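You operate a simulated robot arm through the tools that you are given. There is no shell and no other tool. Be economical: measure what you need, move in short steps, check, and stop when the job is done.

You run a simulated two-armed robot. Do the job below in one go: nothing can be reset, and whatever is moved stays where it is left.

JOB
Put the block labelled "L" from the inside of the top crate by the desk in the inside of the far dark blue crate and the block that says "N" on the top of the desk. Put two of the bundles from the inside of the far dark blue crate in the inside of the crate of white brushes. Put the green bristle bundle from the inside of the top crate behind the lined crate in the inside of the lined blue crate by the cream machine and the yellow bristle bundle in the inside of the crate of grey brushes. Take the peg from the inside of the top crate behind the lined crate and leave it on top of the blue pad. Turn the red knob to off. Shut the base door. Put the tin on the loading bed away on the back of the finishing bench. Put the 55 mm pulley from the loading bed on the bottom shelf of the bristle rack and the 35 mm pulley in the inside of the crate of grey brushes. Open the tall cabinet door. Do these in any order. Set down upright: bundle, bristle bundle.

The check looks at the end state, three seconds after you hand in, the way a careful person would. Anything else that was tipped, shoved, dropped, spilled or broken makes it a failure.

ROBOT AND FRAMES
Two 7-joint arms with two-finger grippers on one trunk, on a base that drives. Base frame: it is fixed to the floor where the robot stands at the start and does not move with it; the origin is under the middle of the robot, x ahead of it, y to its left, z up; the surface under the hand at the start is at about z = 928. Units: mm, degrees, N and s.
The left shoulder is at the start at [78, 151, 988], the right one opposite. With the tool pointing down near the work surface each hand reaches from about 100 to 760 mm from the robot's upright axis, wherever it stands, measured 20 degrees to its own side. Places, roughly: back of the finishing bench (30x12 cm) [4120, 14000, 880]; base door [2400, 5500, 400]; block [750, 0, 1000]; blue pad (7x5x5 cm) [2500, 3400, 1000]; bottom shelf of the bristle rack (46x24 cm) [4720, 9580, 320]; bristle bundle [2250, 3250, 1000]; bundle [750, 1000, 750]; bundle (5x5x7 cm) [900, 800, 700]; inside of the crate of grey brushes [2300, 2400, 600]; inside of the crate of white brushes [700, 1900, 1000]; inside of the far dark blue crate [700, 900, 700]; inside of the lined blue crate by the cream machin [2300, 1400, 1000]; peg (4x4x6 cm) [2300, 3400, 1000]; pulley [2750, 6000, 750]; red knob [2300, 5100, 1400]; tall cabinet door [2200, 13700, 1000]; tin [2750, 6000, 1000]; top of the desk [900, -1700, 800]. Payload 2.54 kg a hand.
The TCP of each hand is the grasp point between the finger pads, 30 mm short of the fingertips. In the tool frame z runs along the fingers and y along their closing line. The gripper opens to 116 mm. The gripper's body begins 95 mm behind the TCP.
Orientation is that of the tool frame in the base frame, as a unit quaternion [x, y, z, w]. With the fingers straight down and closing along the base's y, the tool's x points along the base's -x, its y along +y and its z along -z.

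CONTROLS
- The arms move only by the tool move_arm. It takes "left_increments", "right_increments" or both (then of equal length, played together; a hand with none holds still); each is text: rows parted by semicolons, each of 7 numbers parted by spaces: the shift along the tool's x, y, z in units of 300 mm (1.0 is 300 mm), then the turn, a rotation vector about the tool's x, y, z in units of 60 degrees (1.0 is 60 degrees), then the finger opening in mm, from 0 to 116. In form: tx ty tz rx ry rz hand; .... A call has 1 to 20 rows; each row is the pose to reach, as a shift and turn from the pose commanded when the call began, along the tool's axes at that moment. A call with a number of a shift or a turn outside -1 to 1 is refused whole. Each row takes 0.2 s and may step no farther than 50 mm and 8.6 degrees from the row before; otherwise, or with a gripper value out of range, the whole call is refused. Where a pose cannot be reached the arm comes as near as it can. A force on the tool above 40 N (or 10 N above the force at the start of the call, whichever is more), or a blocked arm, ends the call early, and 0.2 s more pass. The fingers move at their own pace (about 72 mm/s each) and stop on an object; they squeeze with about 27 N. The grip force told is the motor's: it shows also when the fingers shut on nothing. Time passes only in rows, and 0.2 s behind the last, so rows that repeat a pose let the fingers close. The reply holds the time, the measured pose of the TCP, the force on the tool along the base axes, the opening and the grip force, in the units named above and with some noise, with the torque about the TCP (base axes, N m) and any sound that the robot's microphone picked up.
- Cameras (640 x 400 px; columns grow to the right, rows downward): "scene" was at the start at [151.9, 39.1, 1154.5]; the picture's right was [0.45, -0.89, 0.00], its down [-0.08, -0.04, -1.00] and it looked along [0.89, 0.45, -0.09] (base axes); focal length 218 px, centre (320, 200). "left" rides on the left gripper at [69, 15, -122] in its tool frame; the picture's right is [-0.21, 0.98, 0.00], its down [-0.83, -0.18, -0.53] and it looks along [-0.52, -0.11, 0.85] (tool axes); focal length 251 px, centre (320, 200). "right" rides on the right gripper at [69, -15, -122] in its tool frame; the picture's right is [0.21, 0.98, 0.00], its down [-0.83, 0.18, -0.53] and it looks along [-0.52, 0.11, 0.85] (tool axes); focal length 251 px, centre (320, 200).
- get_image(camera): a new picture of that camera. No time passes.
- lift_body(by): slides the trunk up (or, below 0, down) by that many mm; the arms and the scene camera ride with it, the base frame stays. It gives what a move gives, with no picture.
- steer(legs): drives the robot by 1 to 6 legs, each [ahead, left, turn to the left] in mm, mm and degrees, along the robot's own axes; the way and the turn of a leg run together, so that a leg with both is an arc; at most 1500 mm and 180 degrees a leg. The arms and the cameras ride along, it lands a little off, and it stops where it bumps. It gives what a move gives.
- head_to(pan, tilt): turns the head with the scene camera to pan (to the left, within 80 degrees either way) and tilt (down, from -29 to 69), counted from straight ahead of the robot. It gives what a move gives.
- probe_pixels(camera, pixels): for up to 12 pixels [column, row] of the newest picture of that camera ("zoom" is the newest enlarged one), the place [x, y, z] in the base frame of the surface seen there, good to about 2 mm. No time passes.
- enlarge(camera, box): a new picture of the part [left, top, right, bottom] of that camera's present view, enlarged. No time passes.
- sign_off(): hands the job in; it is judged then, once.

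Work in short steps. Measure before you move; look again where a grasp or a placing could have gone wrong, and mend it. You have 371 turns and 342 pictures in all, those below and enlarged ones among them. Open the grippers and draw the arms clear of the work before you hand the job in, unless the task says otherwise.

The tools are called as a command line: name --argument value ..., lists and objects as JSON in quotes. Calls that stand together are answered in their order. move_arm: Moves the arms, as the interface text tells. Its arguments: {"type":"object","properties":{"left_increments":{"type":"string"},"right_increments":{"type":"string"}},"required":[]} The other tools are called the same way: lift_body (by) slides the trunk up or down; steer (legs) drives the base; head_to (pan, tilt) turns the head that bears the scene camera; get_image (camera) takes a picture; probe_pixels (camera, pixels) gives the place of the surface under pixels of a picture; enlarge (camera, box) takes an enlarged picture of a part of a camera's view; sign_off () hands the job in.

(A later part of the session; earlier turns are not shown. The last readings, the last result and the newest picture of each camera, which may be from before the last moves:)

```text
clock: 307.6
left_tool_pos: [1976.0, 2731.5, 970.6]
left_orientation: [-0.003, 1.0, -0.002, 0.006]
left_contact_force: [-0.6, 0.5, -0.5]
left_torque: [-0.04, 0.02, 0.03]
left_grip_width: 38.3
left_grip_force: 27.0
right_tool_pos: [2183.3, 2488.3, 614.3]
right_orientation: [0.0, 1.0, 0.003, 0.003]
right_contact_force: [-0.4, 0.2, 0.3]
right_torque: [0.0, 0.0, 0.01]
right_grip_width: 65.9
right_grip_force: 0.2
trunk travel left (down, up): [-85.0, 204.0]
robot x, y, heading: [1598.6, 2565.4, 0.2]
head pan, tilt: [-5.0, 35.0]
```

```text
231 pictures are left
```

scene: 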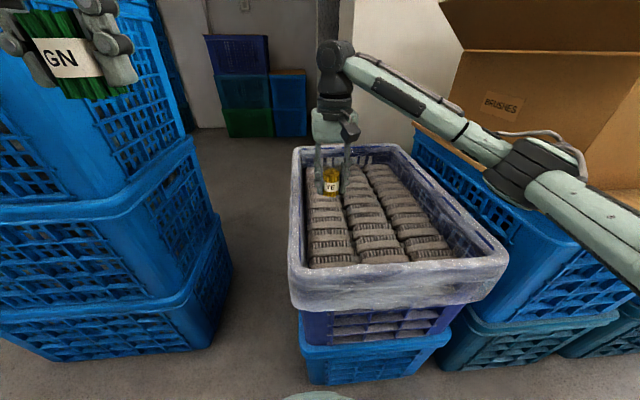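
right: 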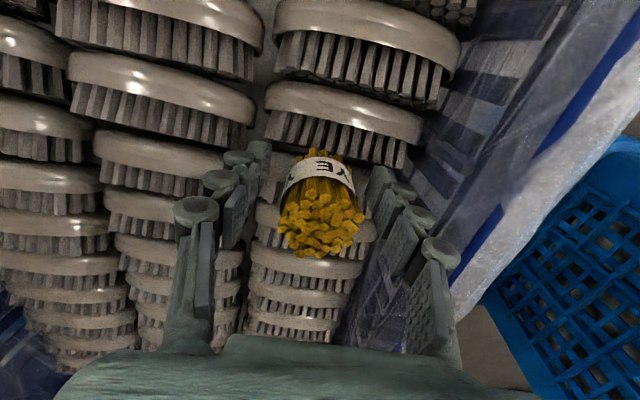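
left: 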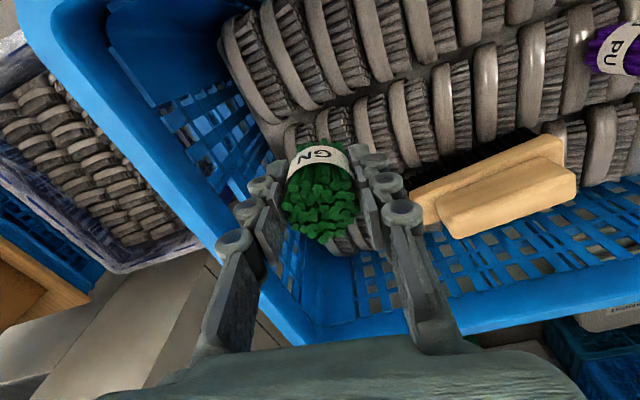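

Stands upright. Rise and withdraw; then raise the trunk.

move_arm --right_increments "0 0 -0.08 0 0 0 66; 0 0 -0.2 0 0 0 66; 0 0 -0.35 0 0 0 66; 0 0 -0.5 0 0 0 66; 0 0 -0.65 0 0 0 66; 0.05 0 -0.8 0 0 0 66; 0.15 0 -0.9 0 0 0 66; 0.3 0 -0.95 0 0 0 66; 0.45 0 -1.0 0 0 0 66; 0.6 0 -1.0 0 0 0 66"

get_image --camera "right"

lift_body --by 200

```text
clock: 309.8
left_tool_pos: [1974.6, 2732.6, 970.4]
left_orientation: [-0.002, 1.0, -0.003, 0.005]
left_contact_force: [-0.2, 0.7, 0.7]
left_torque: [-0.02, -0.02, -0.01]
left_grip_width: 38.4
left_grip_force: 27.0
right_tool_pos: [2003.3, 2485.2, 913.4]
right_orientation: [0.0, 1.0, 0.003, 0.002]
right_contact_force: [0.7, 0.5, -0.4]
right_torque: [0.04, 0.03, -0.01]
right_grip_width: 66.0
right_grip_force: 0.0
trunk travel left (down, up): [-85.0, 204.0]
robot x, y, heading: [1597.5, 2564.5, 0.5]
head pan, tilt: [-5.0, 35.0]
```

```text
230 pictures are left
```

right: 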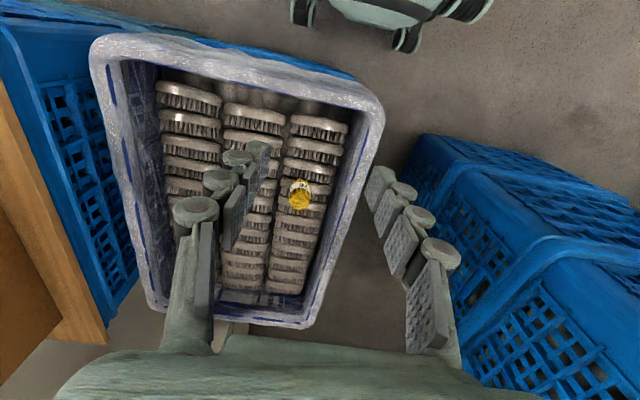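

```text
clock: 312.0
left_tool_pos: [1975.5, 2733.3, 1170.7]
left_orientation: [-0.004, 1.0, -0.002, 0.005]
left_contact_force: [0.3, 0.9, -1.3]
left_torque: [-0.02, 0.01, 0.01]
left_grip_width: 38.2
left_grip_force: 27.0
right_tool_pos: [2003.1, 2485.9, 1113.4]
right_orientation: [0.0, 1.0, 0.002, 0.002]
right_contact_force: [0.0, 0.3, 0.5]
right_torque: [-0.02, -0.03, 0.02]
right_grip_width: 66.1
right_grip_force: 0.1
trunk travel left (down, up): [-285.0, 4.0]
robot x, y, heading: [1599.1, 2569.3, 0.3]
head pan, tilt: [-5.0, 35.0]
```

Yellow stands well. I raise the right hand, back off and strafe to the lined crate by the cream machine.

move_arm --right_increments "0.05 0 -0.1 0 0 0 66; 0.1 0 -0.2 0 0 0 66"

steer --legs '[[-100, 0, 0], [0, -1325, 0], [95, 0, 0]]'

get_image --camera "left"

get_image --camera "scene"

```text
clock: 312.6
left_tool_pos: [1974.5, 2732.5, 1170.5]
left_orientation: [-0.002, 1.0, -0.002, 0.007]
left_contact_force: [-0.4, -1.0, 0.0]
left_torque: [-0.01, 0.0, -0.02]
left_grip_width: 38.5
left_grip_force: 27.2
right_tool_pos: [1972.4, 2485.3, 1173.8]
right_orientation: [-0.001, 1.0, 0.002, 0.001]
right_contact_force: [-0.1, 0.3, 0.0]
right_torque: [-0.03, -0.05, 0.01]
right_grip_width: 65.9
right_grip_force: 0.1
trunk travel left (down, up): [-285.0, 4.0]
robot x, y, heading: [1599.2, 2567.4, 0.0]
head pan, tilt: [-5.0, 35.0]
```

```text
clock: 327.0
left_tool_pos: [1974.5, 1406.7, 1170.8]
left_orientation: [-0.005, 1.0, -0.003, 0.005]
left_contact_force: [0.6, 0.3, -0.1]
left_torque: [0.0, 0.02, 0.0]
left_grip_width: 38.2
left_grip_force: 26.6
right_tool_pos: [1973.5, 1160.3, 1172.0]
right_orientation: [-0.002, 1.0, 0.002, 0.001]
right_contact_force: [0.4, 0.5, 0.1]
right_torque: [-0.01, 0.08, -0.01]
right_grip_width: 66.3
right_grip_force: 0.1
trunk travel left (down, up): [-285.0, 4.0]
robot x, y, heading: [1597.2, 1243.0, 0.2]
head pan, tilt: [-5.0, 35.0]
```

```text
229 pictures are left
```

left: 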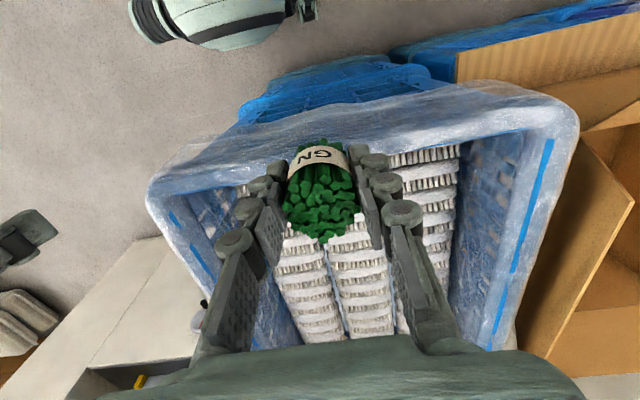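

```text
228 pictures are left
```

scene: 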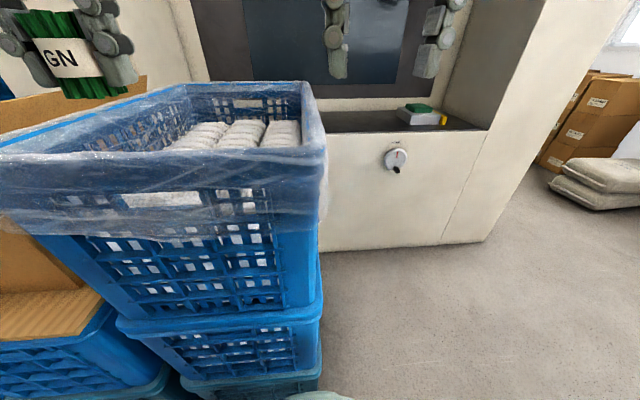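

Move green over the middle column at (2125,1404), z≈1080.

move_arm --left_increments "-0.12 0 0 0 0 0 20; -0.25 0 0.03 0 0 0 20; -0.38 0 0.08 0 0 0 20; -0.5 -0.005 0.16 0 0 0 20; -0.5 -0.005 0.24 0 0 0 20; -0.5 -0.005 0.3 0 0 0 20"

get_image --camera "left"

probe_pixels --camera "left" --pixels '[[310, 100], [310, 115], [310, 130], [310, 260], [315, 270], [318, 280], [320, 300], [400, 130], [400, 150], [405, 170], [405, 190], [230, 150]]'

```text
clock: 328.4
left_tool_pos: [2126.3, 1405.6, 1081.4]
left_orientation: [-0.004, 1.0, -0.003, 0.005]
left_contact_force: [-0.4, 0.5, -0.2]
left_torque: [-0.01, 0.01, 0.01]
left_grip_width: 38.3
left_grip_force: 27.2
right_tool_pos: [1973.0, 1161.2, 1172.8]
right_orientation: [-0.001, 1.0, 0.003, 0.002]
right_contact_force: [-0.5, 0.4, -0.6]
right_torque: [0.0, -0.02, 0.01]
right_grip_width: 66.1
right_grip_force: 0.0
trunk travel left (down, up): [-285.0, 4.0]
robot x, y, heading: [1597.9, 1243.0, 0.1]
head pan, tilt: [-5.0, 35.0]
```

```text
227 pictures are left
```

left: 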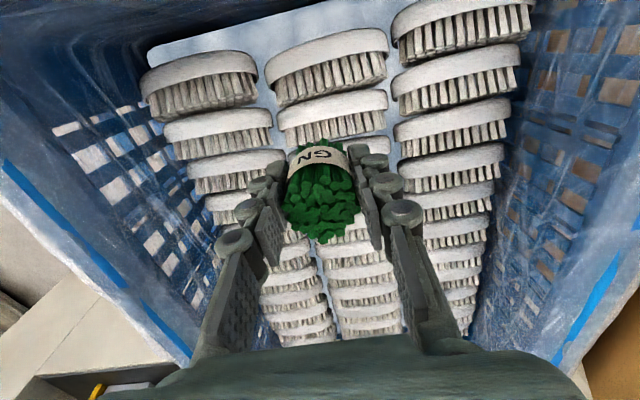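

```text
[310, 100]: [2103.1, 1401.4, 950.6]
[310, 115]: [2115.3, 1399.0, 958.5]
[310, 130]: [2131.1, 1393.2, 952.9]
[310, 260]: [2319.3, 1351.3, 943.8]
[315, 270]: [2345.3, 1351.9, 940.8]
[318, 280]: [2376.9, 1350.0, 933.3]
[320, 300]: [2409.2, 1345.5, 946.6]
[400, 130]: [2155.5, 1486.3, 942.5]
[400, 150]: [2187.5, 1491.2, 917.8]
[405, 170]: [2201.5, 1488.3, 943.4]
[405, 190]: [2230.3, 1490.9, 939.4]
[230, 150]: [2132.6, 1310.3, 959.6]
```

Middle column centre y≈1415. Shift and lower to contact.

move_arm --left_increments "0 0.03 0.08 0 0 0 20; 0 0.03 0.16 0 0 0 20; 0 0.03 0.22 0 0 0 20; 0 0.03 0.23 0 0 0 20; 0 0.03 0.24 0 0 0 20; 0 0.03 0.25 0 0 0 20; 0 0.03 0.257 0 0 0 20; 0 0.03 0.264 0 0 0 20; 0 0.03 0.271 0 0 0 20; 0 0.03 0.278 0 0 0 20; 0 0.03 0.285 0 0 0 20; 0 0.03 0.292 0 0 0 20; 0 0.03 0.299 0 0 0 20; 0 0.03 0.306 0 0 0 20"

get_image --camera "left"

```text
clock: 331.3
left_tool_pos: [2126.9, 1414.7, 998.0]
left_orientation: [-0.005, 1.0, -0.004, 0.011]
left_contact_force: [-6.8, 1.3, 16.4]
left_torque: [0.3, 0.39, 0.09]
left_grip_width: 38.3
left_grip_force: 26.8
right_tool_pos: [1971.8, 1158.9, 1172.9]
right_orientation: [-0.002, 1.0, 0.002, 0.002]
right_contact_force: [-0.3, -0.2, -0.9]
right_torque: [0.0, 0.05, -0.01]
right_grip_width: 65.9
right_grip_force: 0.1
trunk travel left (down, up): [-285.0, 4.0]
robot x, y, heading: [1597.8, 1242.2, 0.4]
head pan, tilt: [-5.0, 35.0]
stopped in row 14 (left hand): the force on the tool passed its limit at 42 N (the readings are from after the stop); the commanded pose is now the measured one
```

```text
226 pictures are left
```

left: 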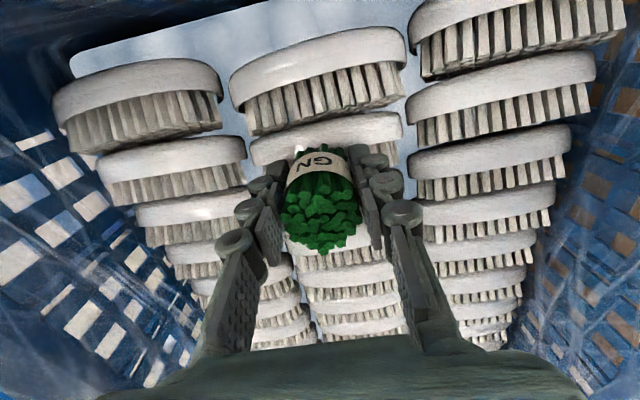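

Contact. Open slowly and look.

move_arm --left_increments "0 0 -0.003 0 0 0 37; 0 0 -0.003 0 0 0 42; 0 0 -0.003 0 0 0 50; 0 0 -0.003 0 0 0 60; 0 0 -0.003 0 0 0 68"

get_image --camera "left"

```text
clock: 332.5
left_tool_pos: [2127.4, 1415.8, 996.5]
left_orientation: [-0.004, 1.0, -0.003, 0.009]
left_contact_force: [0.2, -0.6, 0.0]
left_torque: [0.01, 0.0, 0.01]
left_grip_width: 67.8
left_grip_force: 0.0
right_tool_pos: [1973.4, 1159.6, 1171.8]
right_orientation: [-0.002, 1.0, 0.003, 0.002]
right_contact_force: [-0.1, -0.6, -0.2]
right_torque: [-0.01, 0.01, 0.0]
right_grip_width: 65.8
right_grip_force: 0.1
trunk travel left (down, up): [-285.0, 4.0]
robot x, y, heading: [1600.8, 1240.7, 0.4]
head pan, tilt: [-5.0, 35.0]
```

```text
225 pictures are left
```

left: 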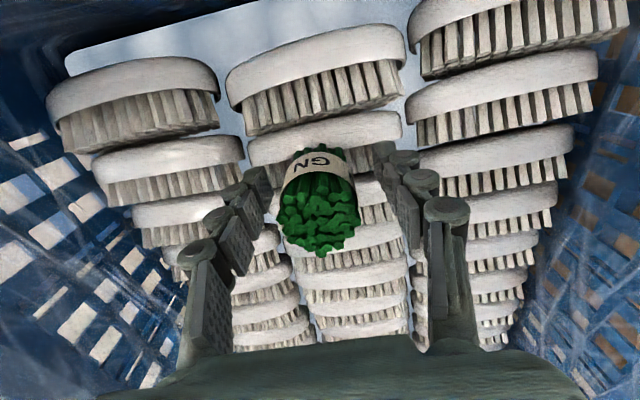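

Green stands upright. Rise (with the small y-tilt corrected) and withdraw.

move_arm --left_increments "0 0 -0.08 0 0 0 68; 0 0 -0.2 0 0.01 0 68; 0 0 -0.35 0 0.015 0 68; 0 0 -0.48 0 0.015 0 68; 0.1 0 -0.56 0 0.015 0 68; 0.22 0 -0.58 0 0.015 0 68; 0.35 0 -0.58 0 0.015 0 68; 0.48 0 -0.58 0 0.015 0 68"

get_image --camera "left"

```text
clock: 334.3
left_tool_pos: [1978.4, 1413.8, 1167.9]
left_orientation: [-0.005, 1.0, -0.003, 0.002]
left_contact_force: [1.3, 0.0, -0.4]
left_torque: [0.0, -0.01, -0.02]
left_grip_width: 67.9
left_grip_force: 0.1
right_tool_pos: [1971.9, 1160.6, 1173.3]
right_orientation: [-0.003, 1.0, 0.003, 0.002]
right_contact_force: [0.1, 0.1, 0.5]
right_torque: [0.03, 0.0, 0.01]
right_grip_width: 66.3
right_grip_force: 0.1
trunk travel left (down, up): [-285.0, 4.0]
robot x, y, heading: [1596.7, 1241.3, 0.2]
head pan, tilt: [-5.0, 35.0]
```

```text
224 pictures are left
```

left: 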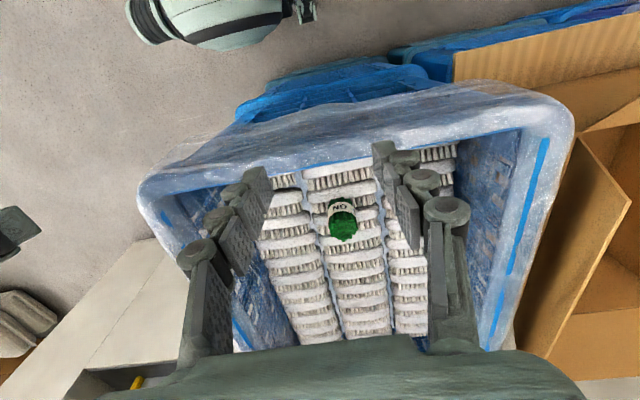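

Green done. Next I drive along the aisle to the machine at y≈5000.

head_to --pan 0 --tilt 20

steer --legs '[[-170, 0, 0], [0, 1450, 0], [0, 1450, 0]]'

head_to --pan 45 --tilt 15

get_image --camera "scene"

```text
clock: 335.1
left_tool_pos: [1980.5, 1413.1, 1168.2]
left_orientation: [-0.005, 1.0, -0.003, 0.001]
left_contact_force: [-0.6, 0.4, 0.9]
left_torque: [0.01, 0.0, 0.0]
left_grip_width: 67.9
left_grip_force: 0.0
right_tool_pos: [1973.3, 1160.6, 1173.0]
right_orientation: [-0.002, 1.0, 0.003, 0.001]
right_contact_force: [-1.0, -1.5, -0.3]
right_torque: [-0.02, 0.02, -0.01]
right_grip_width: 66.1
right_grip_force: 0.1
trunk travel left (down, up): [-285.0, 4.0]
robot x, y, heading: [1596.1, 1239.3, 0.4]
head pan, tilt: [0.0, 20.0]
```

```text
clock: 363.9
left_tool_pos: [1791.8, 4312.4, 1168.4]
left_orientation: [-0.002, 1.0, -0.002, 0.001]
left_contact_force: [0.2, -0.1, -0.7]
left_torque: [0.01, -0.01, 0.01]
left_grip_width: 68.4
left_grip_force: 0.1
right_tool_pos: [1783.7, 4058.5, 1172.2]
right_orientation: [0.001, 1.0, 0.003, 0.002]
right_contact_force: [-0.1, 0.2, -1.0]
right_torque: [-0.02, -0.02, 0.0]
right_grip_width: 66.0
right_grip_force: 0.0
trunk travel left (down, up): [-285.0, 4.0]
robot x, y, heading: [1410.6, 4139.2, -0.1]
head pan, tilt: [0.0, 20.0]
```

```text
clock: 365.0
left_tool_pos: [1792.0, 4313.0, 1168.4]
left_orientation: [-0.001, 1.0, -0.002, 0.001]
left_contact_force: [0.0, 0.3, -0.6]
left_torque: [-0.06, -0.02, 0.0]
left_grip_width: 67.8
left_grip_force: 0.0
right_tool_pos: [1783.0, 4058.9, 1171.4]
right_orientation: [0.001, 1.0, 0.002, 0.001]
right_contact_force: [0.0, -0.4, -0.4]
right_torque: [0.02, -0.02, -0.04]
right_grip_width: 66.0
right_grip_force: 0.1
trunk travel left (down, up): [-285.0, 4.0]
robot x, y, heading: [1410.1, 4139.5, -0.1]
head pan, tilt: [45.0, 15.0]
```

```text
223 pictures are left
```

scene: 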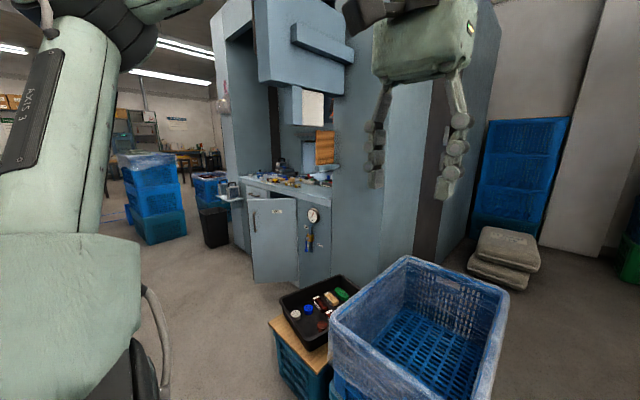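

head_to --pan 0 --tilt 10

steer --legs '[[0, 1100, 0]]'

get_image --camera "scene"

```text
clock: 366.1
left_tool_pos: [1791.2, 4312.6, 1168.5]
left_orientation: [-0.002, 1.0, -0.003, 0.001]
left_contact_force: [-0.1, -0.5, -0.6]
left_torque: [-0.02, 0.02, 0.04]
left_grip_width: 67.6
left_grip_force: 0.0
right_tool_pos: [1784.1, 4057.9, 1173.7]
right_orientation: [0.001, 1.0, 0.003, 0.002]
right_contact_force: [0.0, 0.5, 0.0]
right_torque: [0.0, 0.04, 0.02]
right_grip_width: 66.0
right_grip_force: 0.0
trunk travel left (down, up): [-285.0, 4.0]
robot x, y, heading: [1408.9, 4139.4, 0.0]
head pan, tilt: [0.0, 10.0]
```

```text
clock: 377.0
left_tool_pos: [1792.6, 5412.1, 1167.3]
left_orientation: [-0.001, 1.0, -0.003, 0.001]
left_contact_force: [0.5, 0.0, -1.0]
left_torque: [-0.01, 0.01, 0.02]
left_grip_width: 68.0
left_grip_force: 0.0
right_tool_pos: [1783.2, 5158.0, 1171.8]
right_orientation: [0.001, 1.0, 0.003, 0.002]
right_contact_force: [0.6, 0.3, 0.2]
right_torque: [0.0, -0.01, -0.03]
right_grip_width: 65.8
right_grip_force: 0.0
trunk travel left (down, up): [-285.0, 4.0]
robot x, y, heading: [1408.0, 5241.6, 0.3]
head pan, tilt: [0.0, 10.0]
```

```text
222 pictures are left
```

scene: 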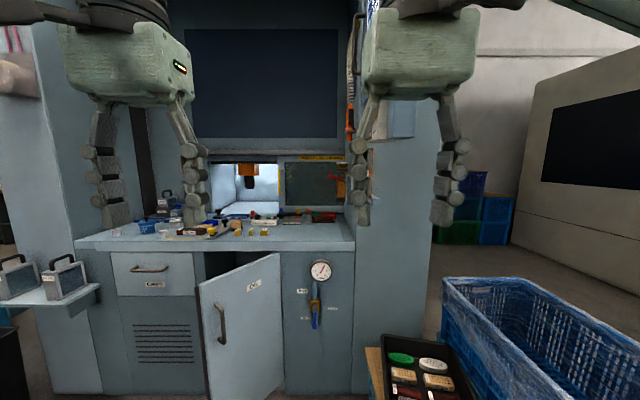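

I enlarge the bench and look up for the red knob.

enlarge --camera "scene" --box '[70, 140, 390, 340]'

head_to --pan 0 --tilt -15

get_image --camera "scene"

```text
2.00 times, centred on (230, 240) of scene
```

zoom: 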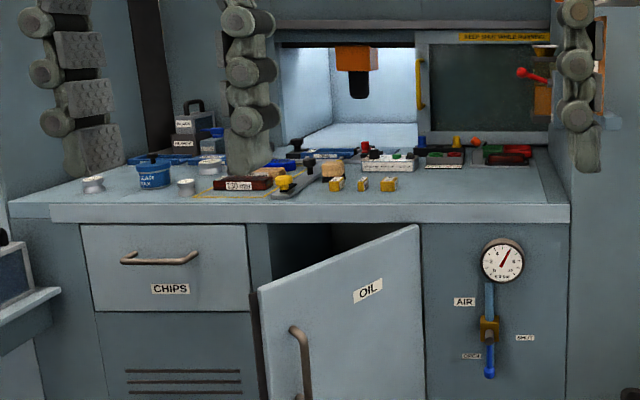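

```text
clock: 377.9
left_tool_pos: [1792.4, 5412.5, 1168.3]
left_orientation: [-0.002, 1.0, -0.002, 0.001]
left_contact_force: [0.6, 0.5, -0.7]
left_torque: [0.04, 0.02, -0.01]
left_grip_width: 68.0
left_grip_force: 0.1
right_tool_pos: [1783.3, 5157.7, 1171.9]
right_orientation: [0.001, 1.0, 0.002, 0.002]
right_contact_force: [0.4, -0.4, 0.1]
right_torque: [0.0, 0.01, 0.02]
right_grip_width: 65.9
right_grip_force: 0.0
trunk travel left (down, up): [-285.0, 4.0]
robot x, y, heading: [1409.0, 5243.5, 0.1]
head pan, tilt: [0.0, -15.0]
```

```text
220 pictures are left
```

scene: 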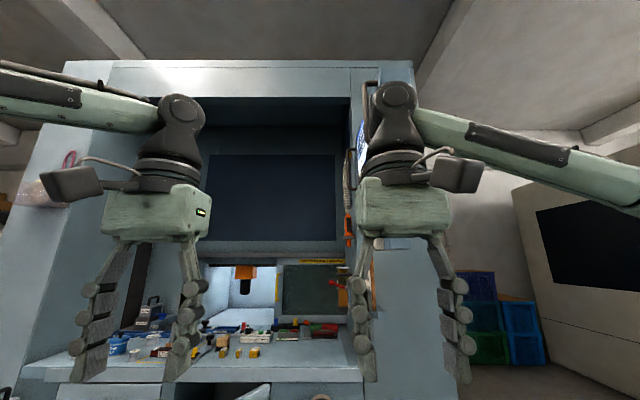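

The panel near (365,140) is hidden by the right hand; I move the right hand down/right out of view and look again.

move_arm --right_increments "0.05 -0.12 0.1 0 0 0 66; 0.1 -0.24 0.2 0 0 0 66; 0.1 -0.36 0.3 0 0 0 66; 0.1 -0.48 0.4 0 0 0 66; 0.1 -0.6 0.5 0 0 0 66; 0.1 -0.7 0.6 0 0 0 66; 0.1 -0.7 0.7 0 0 0 66; 0.1 -0.7 0.8 0 0 0 66"

head_to --pan -8 --tilt -10

get_image --camera "scene"

```text
clock: 379.7
left_tool_pos: [1792.0, 5411.3, 1168.2]
left_orientation: [-0.002, 1.0, -0.002, 0.001]
left_contact_force: [-0.6, -0.4, 0.7]
left_torque: [0.02, 0.02, -0.01]
left_grip_width: 67.9
left_grip_force: 0.1
right_tool_pos: [1753.8, 4948.0, 930.5]
right_orientation: [0.001, 1.0, 0.002, 0.003]
right_contact_force: [0.7, 0.2, -0.2]
right_torque: [0.01, 0.02, -0.03]
right_grip_width: 66.2
right_grip_force: 0.2
trunk travel left (down, up): [-285.0, 4.0]
robot x, y, heading: [1408.8, 5236.3, -0.2]
head pan, tilt: [0.0, -15.0]
```

```text
clock: 380.4
left_tool_pos: [1792.3, 5412.2, 1168.7]
left_orientation: [-0.001, 1.0, -0.003, 0.001]
left_contact_force: [0.1, 0.4, 0.1]
left_torque: [0.02, -0.04, -0.07]
left_grip_width: 68.0
left_grip_force: 0.0
right_tool_pos: [1755.1, 4948.4, 930.4]
right_orientation: [0.0, 1.0, 0.003, 0.002]
right_contact_force: [-0.4, -0.5, 0.2]
right_torque: [-0.01, 0.01, 0.01]
right_grip_width: 66.2
right_grip_force: 0.1
trunk travel left (down, up): [-285.0, 4.0]
robot x, y, heading: [1410.5, 5239.0, -0.0]
head pan, tilt: [-8.0, -10.0]
```

```text
219 pictures are left
```

scene: 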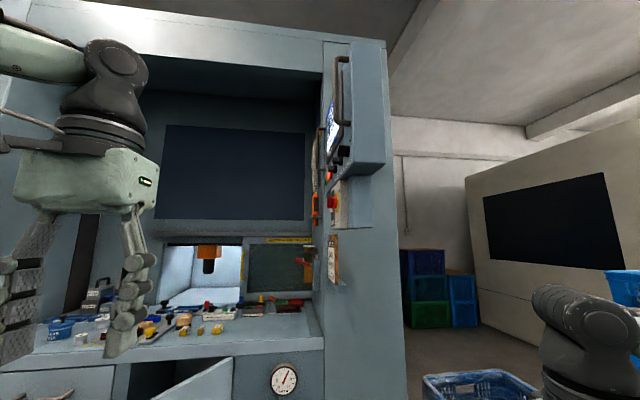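

The panel faces left (+y). I strafe left 600 mm and view it.

steer --legs '[[0, 600, 0]]'

head_to --pan -40 --tilt -5

get_image --camera "scene"

```text
clock: 386.6
left_tool_pos: [1791.6, 6012.6, 1167.5]
left_orientation: [-0.002, 1.0, -0.003, 0.0]
left_contact_force: [0.8, -0.5, 0.0]
left_torque: [-0.02, 0.03, -0.01]
left_grip_width: 67.9
left_grip_force: 0.0
right_tool_pos: [1754.2, 5551.2, 930.4]
right_orientation: [-0.002, 1.0, 0.003, 0.002]
right_contact_force: [0.1, 0.2, -0.2]
right_torque: [-0.01, -0.02, 0.02]
right_grip_width: 66.3
right_grip_force: 0.0
trunk travel left (down, up): [-285.0, 4.0]
robot x, y, heading: [1407.6, 5842.7, 0.1]
head pan, tilt: [-8.0, -10.0]
```

```text
clock: 387.6
left_tool_pos: [1792.0, 6012.9, 1168.6]
left_orientation: [-0.002, 1.0, -0.003, 0.002]
left_contact_force: [-0.3, 0.3, 0.0]
left_torque: [0.01, -0.01, 0.02]
left_grip_width: 68.1
left_grip_force: 0.1
right_tool_pos: [1755.0, 5550.8, 930.6]
right_orientation: [0.001, 1.0, 0.003, 0.001]
right_contact_force: [-0.1, -0.1, 0.6]
right_torque: [0.0, -0.01, -0.01]
right_grip_width: 65.9
right_grip_force: 0.1
trunk travel left (down, up): [-285.0, 4.0]
robot x, y, heading: [1408.9, 5840.1, 0.3]
head pan, tilt: [-40.0, -5.0]
```

```text
218 pictures are left
```

scene: 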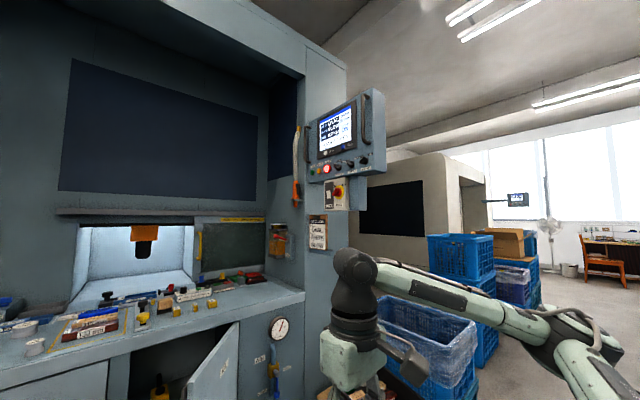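

Enlarge the panel region.

enlarge --camera "scene" --box '[285, 80, 405, 260]'

probe_pixels --camera "scene" --pixels '[[338, 190], [330, 192], [346, 188], [338, 203], [326, 168], [345, 130], [336, 181], [320, 232], [380, 170], [310, 175]]'

```text
2.22 times, centred on (345, 170) of scene
```

zoom: 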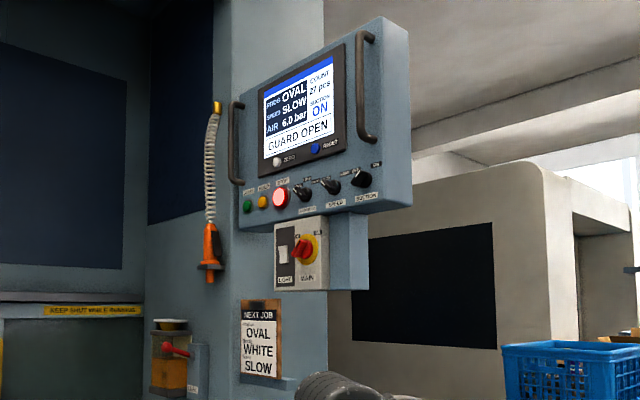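

```text
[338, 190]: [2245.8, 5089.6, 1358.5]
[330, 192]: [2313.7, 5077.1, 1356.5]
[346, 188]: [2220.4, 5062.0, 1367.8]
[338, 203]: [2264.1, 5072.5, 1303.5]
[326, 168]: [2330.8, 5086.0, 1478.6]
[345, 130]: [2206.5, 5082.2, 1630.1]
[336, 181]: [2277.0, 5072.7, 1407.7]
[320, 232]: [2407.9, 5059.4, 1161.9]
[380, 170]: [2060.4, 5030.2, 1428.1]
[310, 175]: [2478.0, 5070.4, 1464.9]
```

enlarge --camera "scene" --box '[318, 172, 362, 214]'

enlarge --camera "scene" --box '[328, 178, 352, 203]'

```text
9.52 times, centred on (340, 193) of scene
```

zoom: 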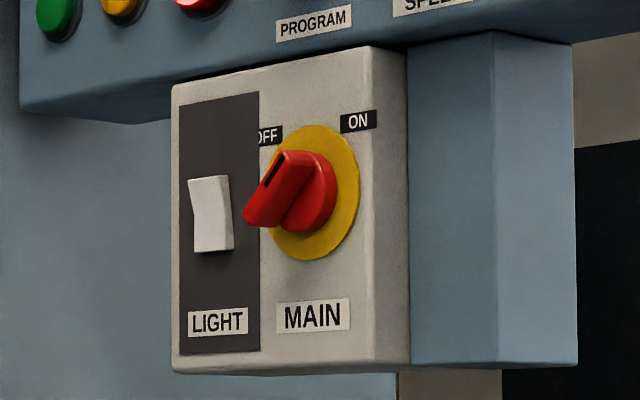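

```text
16.00 times, centred on (340, 190) of scene
```

zoom: 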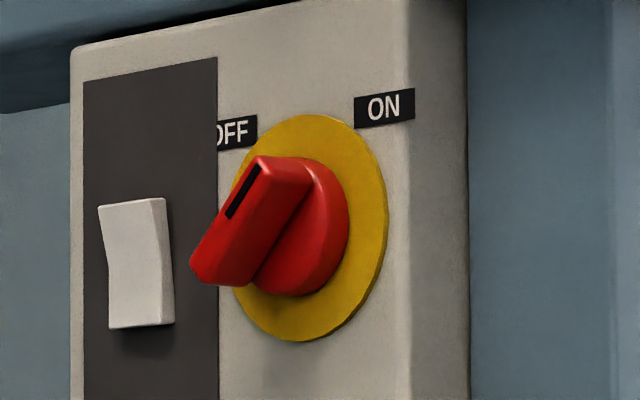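

The bar mark points to ON (upper right); it must be turned ~90° counter-clockwise (seen from the front) to OFF. I probe its geometry.

probe_pixels --camera "zoom" --pixels '[[285, 178], [250, 220], [215, 268], [225, 230], [275, 240], [320, 230], [365, 230], [300, 325], [385, 110], [240, 130], [300, 120], [430, 250]]'

```text
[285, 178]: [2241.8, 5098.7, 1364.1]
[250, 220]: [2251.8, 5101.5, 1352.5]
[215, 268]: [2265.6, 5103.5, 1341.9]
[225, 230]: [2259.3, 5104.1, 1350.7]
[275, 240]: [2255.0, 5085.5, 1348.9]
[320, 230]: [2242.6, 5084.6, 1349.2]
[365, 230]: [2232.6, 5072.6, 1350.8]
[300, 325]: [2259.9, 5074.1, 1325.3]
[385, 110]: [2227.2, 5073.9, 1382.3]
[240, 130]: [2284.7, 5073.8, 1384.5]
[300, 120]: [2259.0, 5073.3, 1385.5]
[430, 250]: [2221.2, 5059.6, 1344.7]
```

Knob centre ≈(2254,5102,1353), bar ~45°. The door should be shut first; I look at it.

head_to --pan -25 --tilt 28

get_image --camera "scene"

```text
clock: 388.6
left_tool_pos: [1790.9, 6013.7, 1168.1]
left_orientation: [-0.002, 1.0, -0.003, 0.001]
left_contact_force: [0.0, 0.4, 0.2]
left_torque: [0.0, 0.0, -0.03]
left_grip_width: 67.8
left_grip_force: 0.1
right_tool_pos: [1755.1, 5549.7, 930.5]
right_orientation: [-0.001, 1.0, 0.003, 0.002]
right_contact_force: [1.4, 0.3, 0.1]
right_torque: [0.02, -0.01, 0.02]
right_grip_width: 65.8
right_grip_force: 0.1
trunk travel left (down, up): [-285.0, 4.0]
robot x, y, heading: [1408.6, 5839.6, 0.3]
head pan, tilt: [-25.0, 28.0]
```

```text
214 pictures are left
```

scene: 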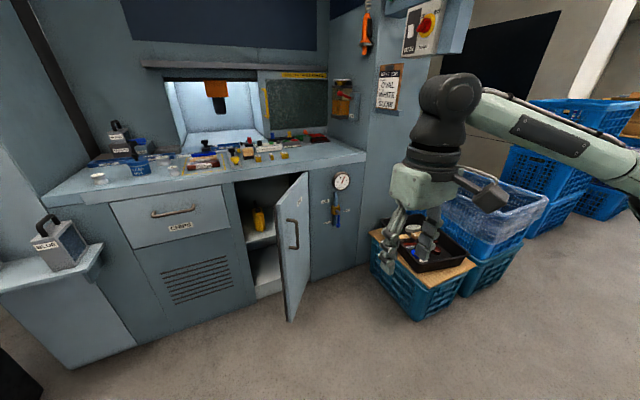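

probe_pixels --camera "scene" --pixels '[[276, 200], [290, 315], [306, 178], [306, 270], [294, 232], [290, 220], [298, 250], [360, 160], [250, 178], [60, 205], [255, 285], [305, 150]]'

enlarge --camera "scene" --box '[40, 60, 370, 330]'

```text
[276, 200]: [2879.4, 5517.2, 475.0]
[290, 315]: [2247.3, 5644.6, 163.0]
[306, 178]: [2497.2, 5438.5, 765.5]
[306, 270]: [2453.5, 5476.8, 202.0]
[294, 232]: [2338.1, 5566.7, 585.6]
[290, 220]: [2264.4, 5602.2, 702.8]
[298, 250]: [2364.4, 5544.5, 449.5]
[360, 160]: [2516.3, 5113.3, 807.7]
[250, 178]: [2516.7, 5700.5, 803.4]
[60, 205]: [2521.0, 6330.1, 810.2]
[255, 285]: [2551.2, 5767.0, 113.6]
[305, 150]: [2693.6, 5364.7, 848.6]
```

```text
1.48 times, centred on (205, 195) of scene
```

zoom: 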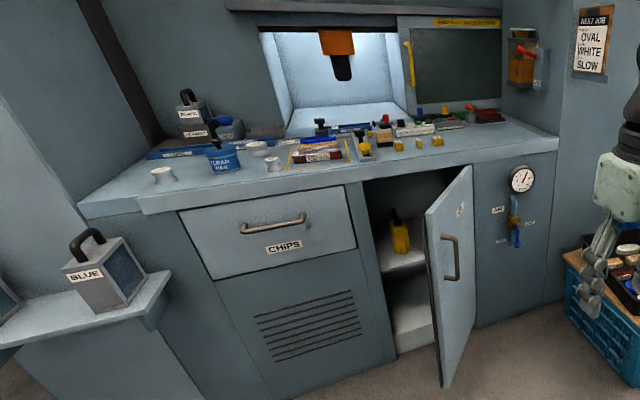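

Door hinge ≈(2545,5435), free edge at (2247,5645), open ~54°; counter edge at x=2516. I'll push it with closed right fingers pointing forward: pitch the right hand up 90° in two calls.

move_arm --right_increments "-0.08 0.05 0 0 -0.125 0 40; -0.16 0.1 0 0 -0.25 0 20; -0.25 0.15 0 0 -0.375 0 0; -0.33 0.2 0 0 -0.5 0 0; -0.42 0.25 0 0 -0.625 0 0; -0.5 0.3 0 0 -0.75 0 0"

move_arm --right_increments "0 0 0 0 -0.125 0 0; 0 0 0 0 -0.25 0 0; 0 0 0 0 -0.375 0 0; 0 0 0 0 -0.5 0 0; 0 0 0 0 -0.625 0 0; 0 0 0 0 -0.75 0 0"

lift_body --by -200

get_image --camera "scene"

```text
clock: 390.0
left_tool_pos: [1792.0, 6012.9, 1166.2]
left_orientation: [-0.003, 1.0, -0.003, 0.001]
left_contact_force: [-1.4, 1.1, -0.2]
left_torque: [0.0, 0.02, -0.04]
left_grip_width: 68.1
left_grip_force: 0.1
right_tool_pos: [1905.7, 5639.7, 932.3]
right_orientation: [0.002, 0.923, 0.002, 0.386]
right_contact_force: [0.3, -0.1, -0.6]
right_torque: [0.03, 0.01, -0.01]
right_grip_width: 0.1
right_grip_force: 26.9
trunk travel left (down, up): [-285.0, 4.0]
robot x, y, heading: [1408.6, 5840.3, 0.1]
head pan, tilt: [-25.0, 28.0]
```

```text
clock: 391.4
left_tool_pos: [1790.5, 6013.3, 1167.8]
left_orientation: [-0.003, 1.0, -0.003, 0.001]
left_contact_force: [1.3, -0.4, -0.1]
left_torque: [0.02, -0.05, 0.0]
left_grip_width: 67.9
left_grip_force: 0.2
right_tool_pos: [1932.8, 5644.4, 911.6]
right_orientation: [0.002, 0.705, 0.003, 0.709]
right_contact_force: [0.0, 1.0, 0.2]
right_torque: [0.02, 0.03, 0.01]
right_grip_width: 0.1
right_grip_force: 26.9
right hand out of reach, approached as far as the arm can: row 1, 2, 3, 4, 5, 6
trunk travel left (down, up): [-285.0, 4.0]
robot x, y, heading: [1408.1, 5839.7, 0.4]
head pan, tilt: [-25.0, 28.0]
```

```text
clock: 393.6
left_tool_pos: [1791.7, 6013.3, 966.9]
left_orientation: [-0.003, 1.0, -0.002, 0.001]
left_contact_force: [0.0, 0.4, 0.2]
left_torque: [-0.02, 0.01, 0.0]
left_grip_width: 68.1
left_grip_force: 0.1
right_tool_pos: [1932.0, 5642.8, 711.1]
right_orientation: [0.001, 0.705, 0.002, 0.709]
right_contact_force: [-0.2, 1.1, 0.8]
right_torque: [0.01, -0.02, -0.01]
right_grip_width: 0.0
right_grip_force: 27.5
trunk travel left (down, up): [-85.0, 204.0]
robot x, y, heading: [1408.1, 5837.2, 0.3]
head pan, tilt: [-25.0, 28.0]
```

```text
212 pictures are left
```

scene: 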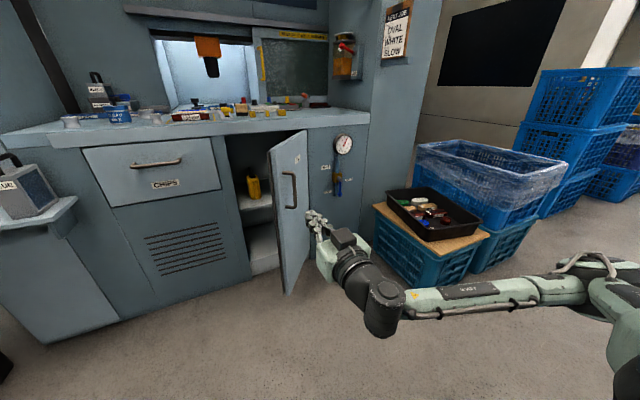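

The hand points forward at z=711, above the handle. I drive 310 mm ahead so the tip nears the door's outer face.

steer --legs '[[310, -25, 0]]'

get_image --camera "scene"

```text
clock: 395.7
left_tool_pos: [2103.5, 5989.4, 968.6]
left_orientation: [-0.003, 1.0, -0.003, 0.002]
left_contact_force: [-0.1, 0.0, 0.2]
left_torque: [-0.01, 0.03, 0.03]
left_grip_width: 67.9
left_grip_force: 0.1
right_tool_pos: [2245.3, 5617.8, 716.7]
right_orientation: [0.002, 0.702, 0.0, 0.713]
right_contact_force: [-5.4, 2.6, 16.0]
right_torque: [-0.13, -0.34, 0.03]
right_grip_width: 0.0
right_grip_force: 27.1
trunk travel left (down, up): [-85.0, 204.0]
robot x, y, heading: [1722.1, 5819.2, -0.0]
head pan, tilt: [-25.0, 28.0]
```

```text
211 pictures are left
```

scene: 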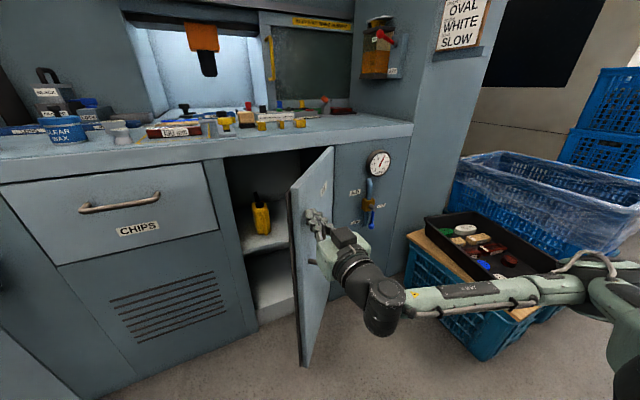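

The fingers touch near the handle (16 N upward). Back off 20 mm, raise 45 mm, then push along the arc.

move_arm --right_increments "0 0 -0.07 0 0 0 0; -0.08 0 -0.07 0 0 0 0; -0.15 0 -0.07 0 0 0 0; -0.15 0.02 0.03 0 0 0 0; -0.15 0.05 0.1 0 0 0 0; -0.15 0.09 0.18 0 0 0 0; -0.15 0.13 0.26 0 0 0 0; -0.15 0.17 0.34 0 0 0 0"

get_image --camera "scene"

```text
clock: 397.5
left_tool_pos: [2103.8, 5989.6, 968.4]
left_orientation: [-0.003, 1.0, -0.003, 0.001]
left_contact_force: [-1.0, -0.3, 0.2]
left_torque: [-0.01, -0.02, -0.01]
left_grip_width: 68.1
left_grip_force: 0.0
right_tool_pos: [2347.6, 5669.2, 761.4]
right_orientation: [0.003, 0.702, 0.0, 0.712]
right_contact_force: [0.6, 0.5, 0.3]
right_torque: [-0.01, 0.02, -0.01]
right_grip_width: 0.2
right_grip_force: 26.9
right hand out of reach, approached as far as the arm can: row 1, 2, 3, 4
trunk travel left (down, up): [-85.0, 204.0]
robot x, y, heading: [1719.6, 5814.6, 0.0]
head pan, tilt: [-25.0, 28.0]
```

```text
210 pictures are left
```

scene: 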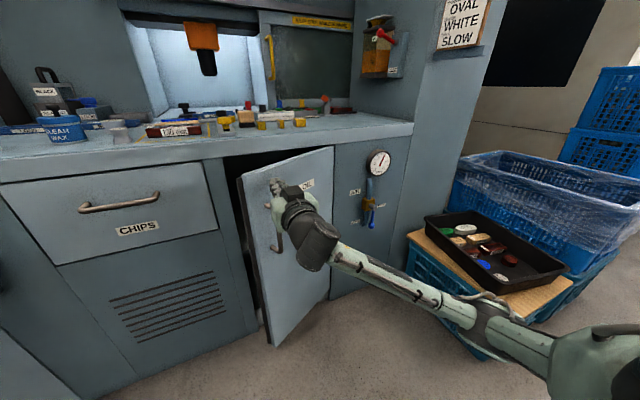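

Door is closing. Continue: Δx≈+175, Δy≈+80.

move_arm --right_increments "0.02 0.04 0.08 0 0 0 0; 0.05 0.08 0.16 0 0 0 0; 0.05 0.12 0.24 0 0 0 0; 0.05 0.16 0.32 0 0 0 0; 0.05 0.2 0.4 0 0 0 0; 0.05 0.23 0.46 0 0 0 0; 0.05 0.25 0.52 0 0 0 0; 0.05 0.27 0.56 0 0 0 0; 0.05 0.27 0.58 0 0 0 0"

get_image --camera "scene"

```text
clock: 399.0
left_tool_pos: [2103.8, 5988.3, 967.8]
left_orientation: [-0.003, 1.0, -0.002, 0.0]
left_contact_force: [0.4, 0.4, -0.3]
left_torque: [0.01, 0.0, 0.01]
left_grip_width: 67.9
left_grip_force: 0.1
right_tool_pos: [2490.2, 5739.3, 749.7]
right_orientation: [0.004, 0.702, -0.001, 0.712]
right_contact_force: [-10.7, -0.5, 0.2]
right_torque: [0.01, 0.09, -0.04]
right_grip_width: 5.9
right_grip_force: 28.7
trunk travel left (down, up): [-85.0, 204.0]
robot x, y, heading: [1719.6, 5816.1, -0.0]
head pan, tilt: [-25.0, 28.0]
stopped in row 7 (right hand): the force on the tool passed its limit at 84 N (the readings are from after the stop); the commanded pose is now the measured one
```

```text
209 pictures are left
```

scene: 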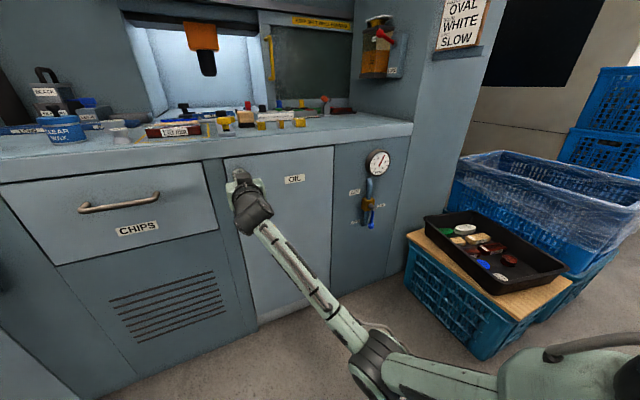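

The door looks flush. Retract the hand and check the door plane.

move_arm --right_increments "0 0 -0.1 0 0 0 0; 0 0 -0.2 0 0 0 0; 0 0 -0.33 0 0 0 0; 0 0 -0.46 0 0 0 0; 0 0 -0.6 0 0 0 0; 0 -0.1 -0.7 0 0 0 0; 0 -0.2 -0.75 0 0 0 0"

get_image --camera "scene"

probe_pixels --camera "scene" --pixels '[[228, 180], [322, 160], [250, 300], [325, 280], [345, 170], [215, 250], [245, 180], [110, 130], [30, 130], [295, 180]]'

```text
clock: 400.2
left_tool_pos: [2102.2, 5988.1, 967.5]
left_orientation: [-0.002, 1.0, -0.003, 0.001]
left_contact_force: [0.4, 0.3, -0.4]
left_torque: [0.06, 0.1, -0.01]
left_grip_width: 68.0
left_grip_force: 0.0
right_tool_pos: [2332.3, 5718.5, 854.8]
right_orientation: [-0.009, 0.62, -0.033, 0.784]
right_contact_force: [-3.3, -1.3, 2.8]
right_torque: [0.0, 0.36, 0.17]
right_grip_width: 0.0
right_grip_force: 28.7
trunk travel left (down, up): [-85.0, 204.0]
robot x, y, heading: [1722.0, 5818.1, 0.3]
head pan, tilt: [-25.0, 28.0]
stopped in row 5 (right hand): the arm was blocked; the commanded pose is now the measured one
```

```text
208 pictures are left
```

scene: 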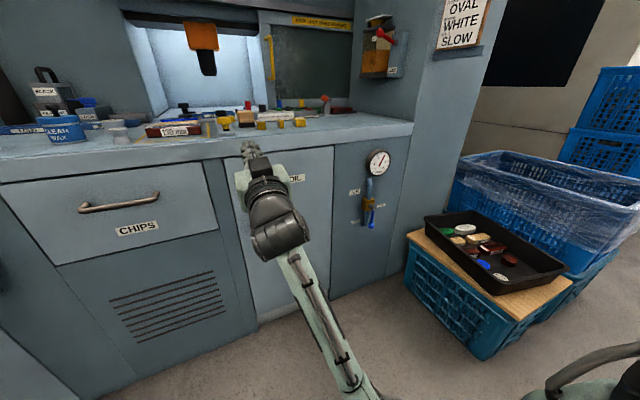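

```text
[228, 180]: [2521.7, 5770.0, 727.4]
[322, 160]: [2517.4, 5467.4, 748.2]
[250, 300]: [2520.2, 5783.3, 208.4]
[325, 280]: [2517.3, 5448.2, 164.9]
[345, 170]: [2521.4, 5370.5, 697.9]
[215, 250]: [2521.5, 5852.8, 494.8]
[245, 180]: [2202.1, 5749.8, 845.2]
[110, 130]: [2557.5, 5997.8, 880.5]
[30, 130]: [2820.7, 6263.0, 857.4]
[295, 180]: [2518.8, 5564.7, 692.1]
```

Door plane is flush (x≈2520). I back off 350 mm, then bring the right hand back to pointing down.

steer --legs '[[-350, 0, 0]]'

move_arm --right_increments "0 -0.06 -0.03 0 0.12 0 0; 0 -0.12 -0.06 0 0.24 0 20; 0 -0.18 -0.09 0 0.36 0 40; 0 -0.24 -0.12 0 0.48 0 60; 0 -0.3 -0.15 0 0.6 0 60; 0 -0.36 -0.18 0 0.72 0 60; 0 -0.42 -0.2 0 0.84 0 60"

```text
clock: 402.4
left_tool_pos: [1754.5, 5987.9, 967.4]
left_orientation: [-0.001, 1.0, -0.003, 0.0]
left_contact_force: [-0.4, 0.0, 0.7]
left_torque: [0.03, -0.03, 0.03]
left_grip_width: 68.2
left_grip_force: 0.1
right_tool_pos: [1980.8, 5717.4, 866.7]
right_orientation: [-0.005, 0.611, -0.031, 0.791]
right_contact_force: [1.7, 0.3, -0.6]
right_torque: [0.03, -0.12, -0.08]
right_grip_width: 0.0
right_grip_force: 29.1
trunk travel left (down, up): [-85.0, 204.0]
robot x, y, heading: [1369.1, 5812.0, 0.1]
head pan, tilt: [-25.0, 28.0]
```

```text
clock: 403.3
left_tool_pos: [1748.1, 5987.5, 971.7]
left_orientation: [0.001, 1.0, -0.003, 0.005]
left_contact_force: [-7.5, 0.0, 3.8]
left_torque: [0.09, -0.75, 0.0]
left_grip_width: 67.9
left_grip_force: 0.0
right_tool_pos: [2009.1, 5677.4, 662.3]
right_orientation: [-0.039, 0.881, -0.072, 0.466]
right_contact_force: [22.2, 5.9, -14.6]
right_torque: [-0.49, 0.31, -0.72]
right_grip_width: 60.9
right_grip_force: 0.4
trunk travel left (down, up): [-85.0, 204.0]
robot x, y, heading: [1371.8, 5820.7, -0.3]
head pan, tilt: [-25.0, 28.0]
stopped in row 4 (right hand): the arm was blocked; the commanded pose is now the measured one
```

Blocked again—probably the elbow against the robot's own body. I look down.

head_to --pan -15 --tilt 60

get_image --camera "scene"

```text
clock: 404.3
left_tool_pos: [1755.7, 5987.7, 967.5]
left_orientation: [-0.001, 1.0, -0.002, 0.002]
left_contact_force: [-0.7, 1.1, 0.4]
left_torque: [0.0, 0.02, 0.03]
left_grip_width: 67.9
left_grip_force: 0.0
right_tool_pos: [2016.4, 5681.5, 654.4]
right_orientation: [-0.044, 0.884, -0.072, 0.459]
right_contact_force: [0.3, -0.4, -0.1]
right_torque: [0.01, 0.01, 0.01]
right_grip_width: 59.9
right_grip_force: 0.0
trunk travel left (down, up): [-85.0, 204.0]
robot x, y, heading: [1369.2, 5817.3, -0.1]
head pan, tilt: [-15.0, 60.0]
```

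```text
207 pictures are left
```

scene: 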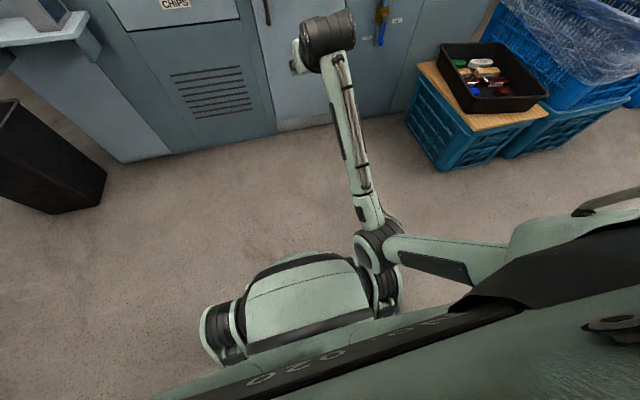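

The elbow rests by the base shroud. Raise the trunk 200 mm.

lift_body --by 200

move_arm --right_increments "0 -0.03 0 0 0.1 0 60; 0 -0.06 0 0 0.2 0 60; 0 -0.1 0 0 0.3 0 60; 0 -0.14 0 0 0.4 0 60; 0 -0.18 0 0 0.5 0 60; 0 -0.22 0 0 0.6 0 60; 0 -0.26 0 0 0.7 0 60; 0 -0.3 0 0 0.8 0 60; 0 -0.33 0 0 0.9 0 60"

get_image --camera "scene"

```text
clock: 404.6
left_tool_pos: [1755.5, 5987.2, 970.0]
left_orientation: [-0.001, 1.0, -0.002, 0.0]
left_contact_force: [0.2, 0.1, -1.3]
left_torque: [0.01, 0.03, 0.0]
left_grip_width: 68.0
left_grip_force: 0.1
right_tool_pos: [2019.3, 5683.6, 652.8]
right_orientation: [-0.046, 0.888, -0.072, 0.452]
right_contact_force: [0.0, 0.1, 1.0]
right_torque: [-0.01, 0.02, 0.01]
right_grip_width: 60.0
right_grip_force: 0.1
trunk travel left (down, up): [-87.0, 202.0]
robot x, y, heading: [1371.5, 5816.9, -0.2]
head pan, tilt: [-15.0, 60.0]
stopped: the arm was blocked; the commanded pose is now the measured one
```

```text
clock: 406.6
left_tool_pos: [1754.1, 5987.5, 969.8]
left_orientation: [-0.001, 1.0, -0.003, 0.0]
left_contact_force: [0.1, 1.2, 0.6]
left_torque: [0.05, 0.01, 0.02]
left_grip_width: 68.2
left_grip_force: 0.1
right_tool_pos: [2034.6, 5572.4, 671.6]
right_orientation: [-0.007, 0.997, -0.082, 0.011]
right_contact_force: [-0.2, 0.1, 0.2]
right_torque: [0.01, 0.0, -0.02]
right_grip_width: 59.9
right_grip_force: 0.2
right hand out of reach, approached as far as the arm can: row 7, 8, 9
trunk travel left (down, up): [-87.0, 202.0]
robot x, y, heading: [1367.7, 5816.0, 0.1]
head pan, tilt: [-15.0, 60.0]
```

```text
206 pictures are left
```

scene: 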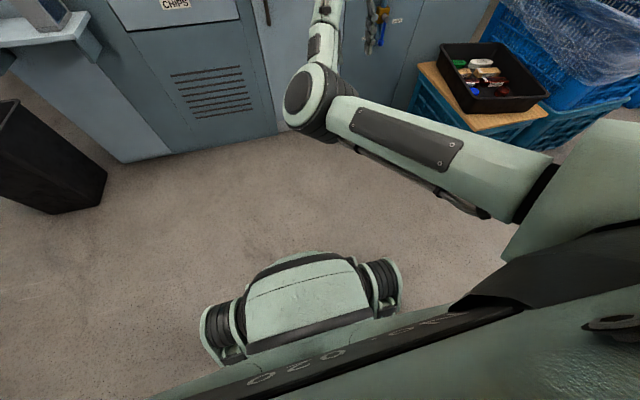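

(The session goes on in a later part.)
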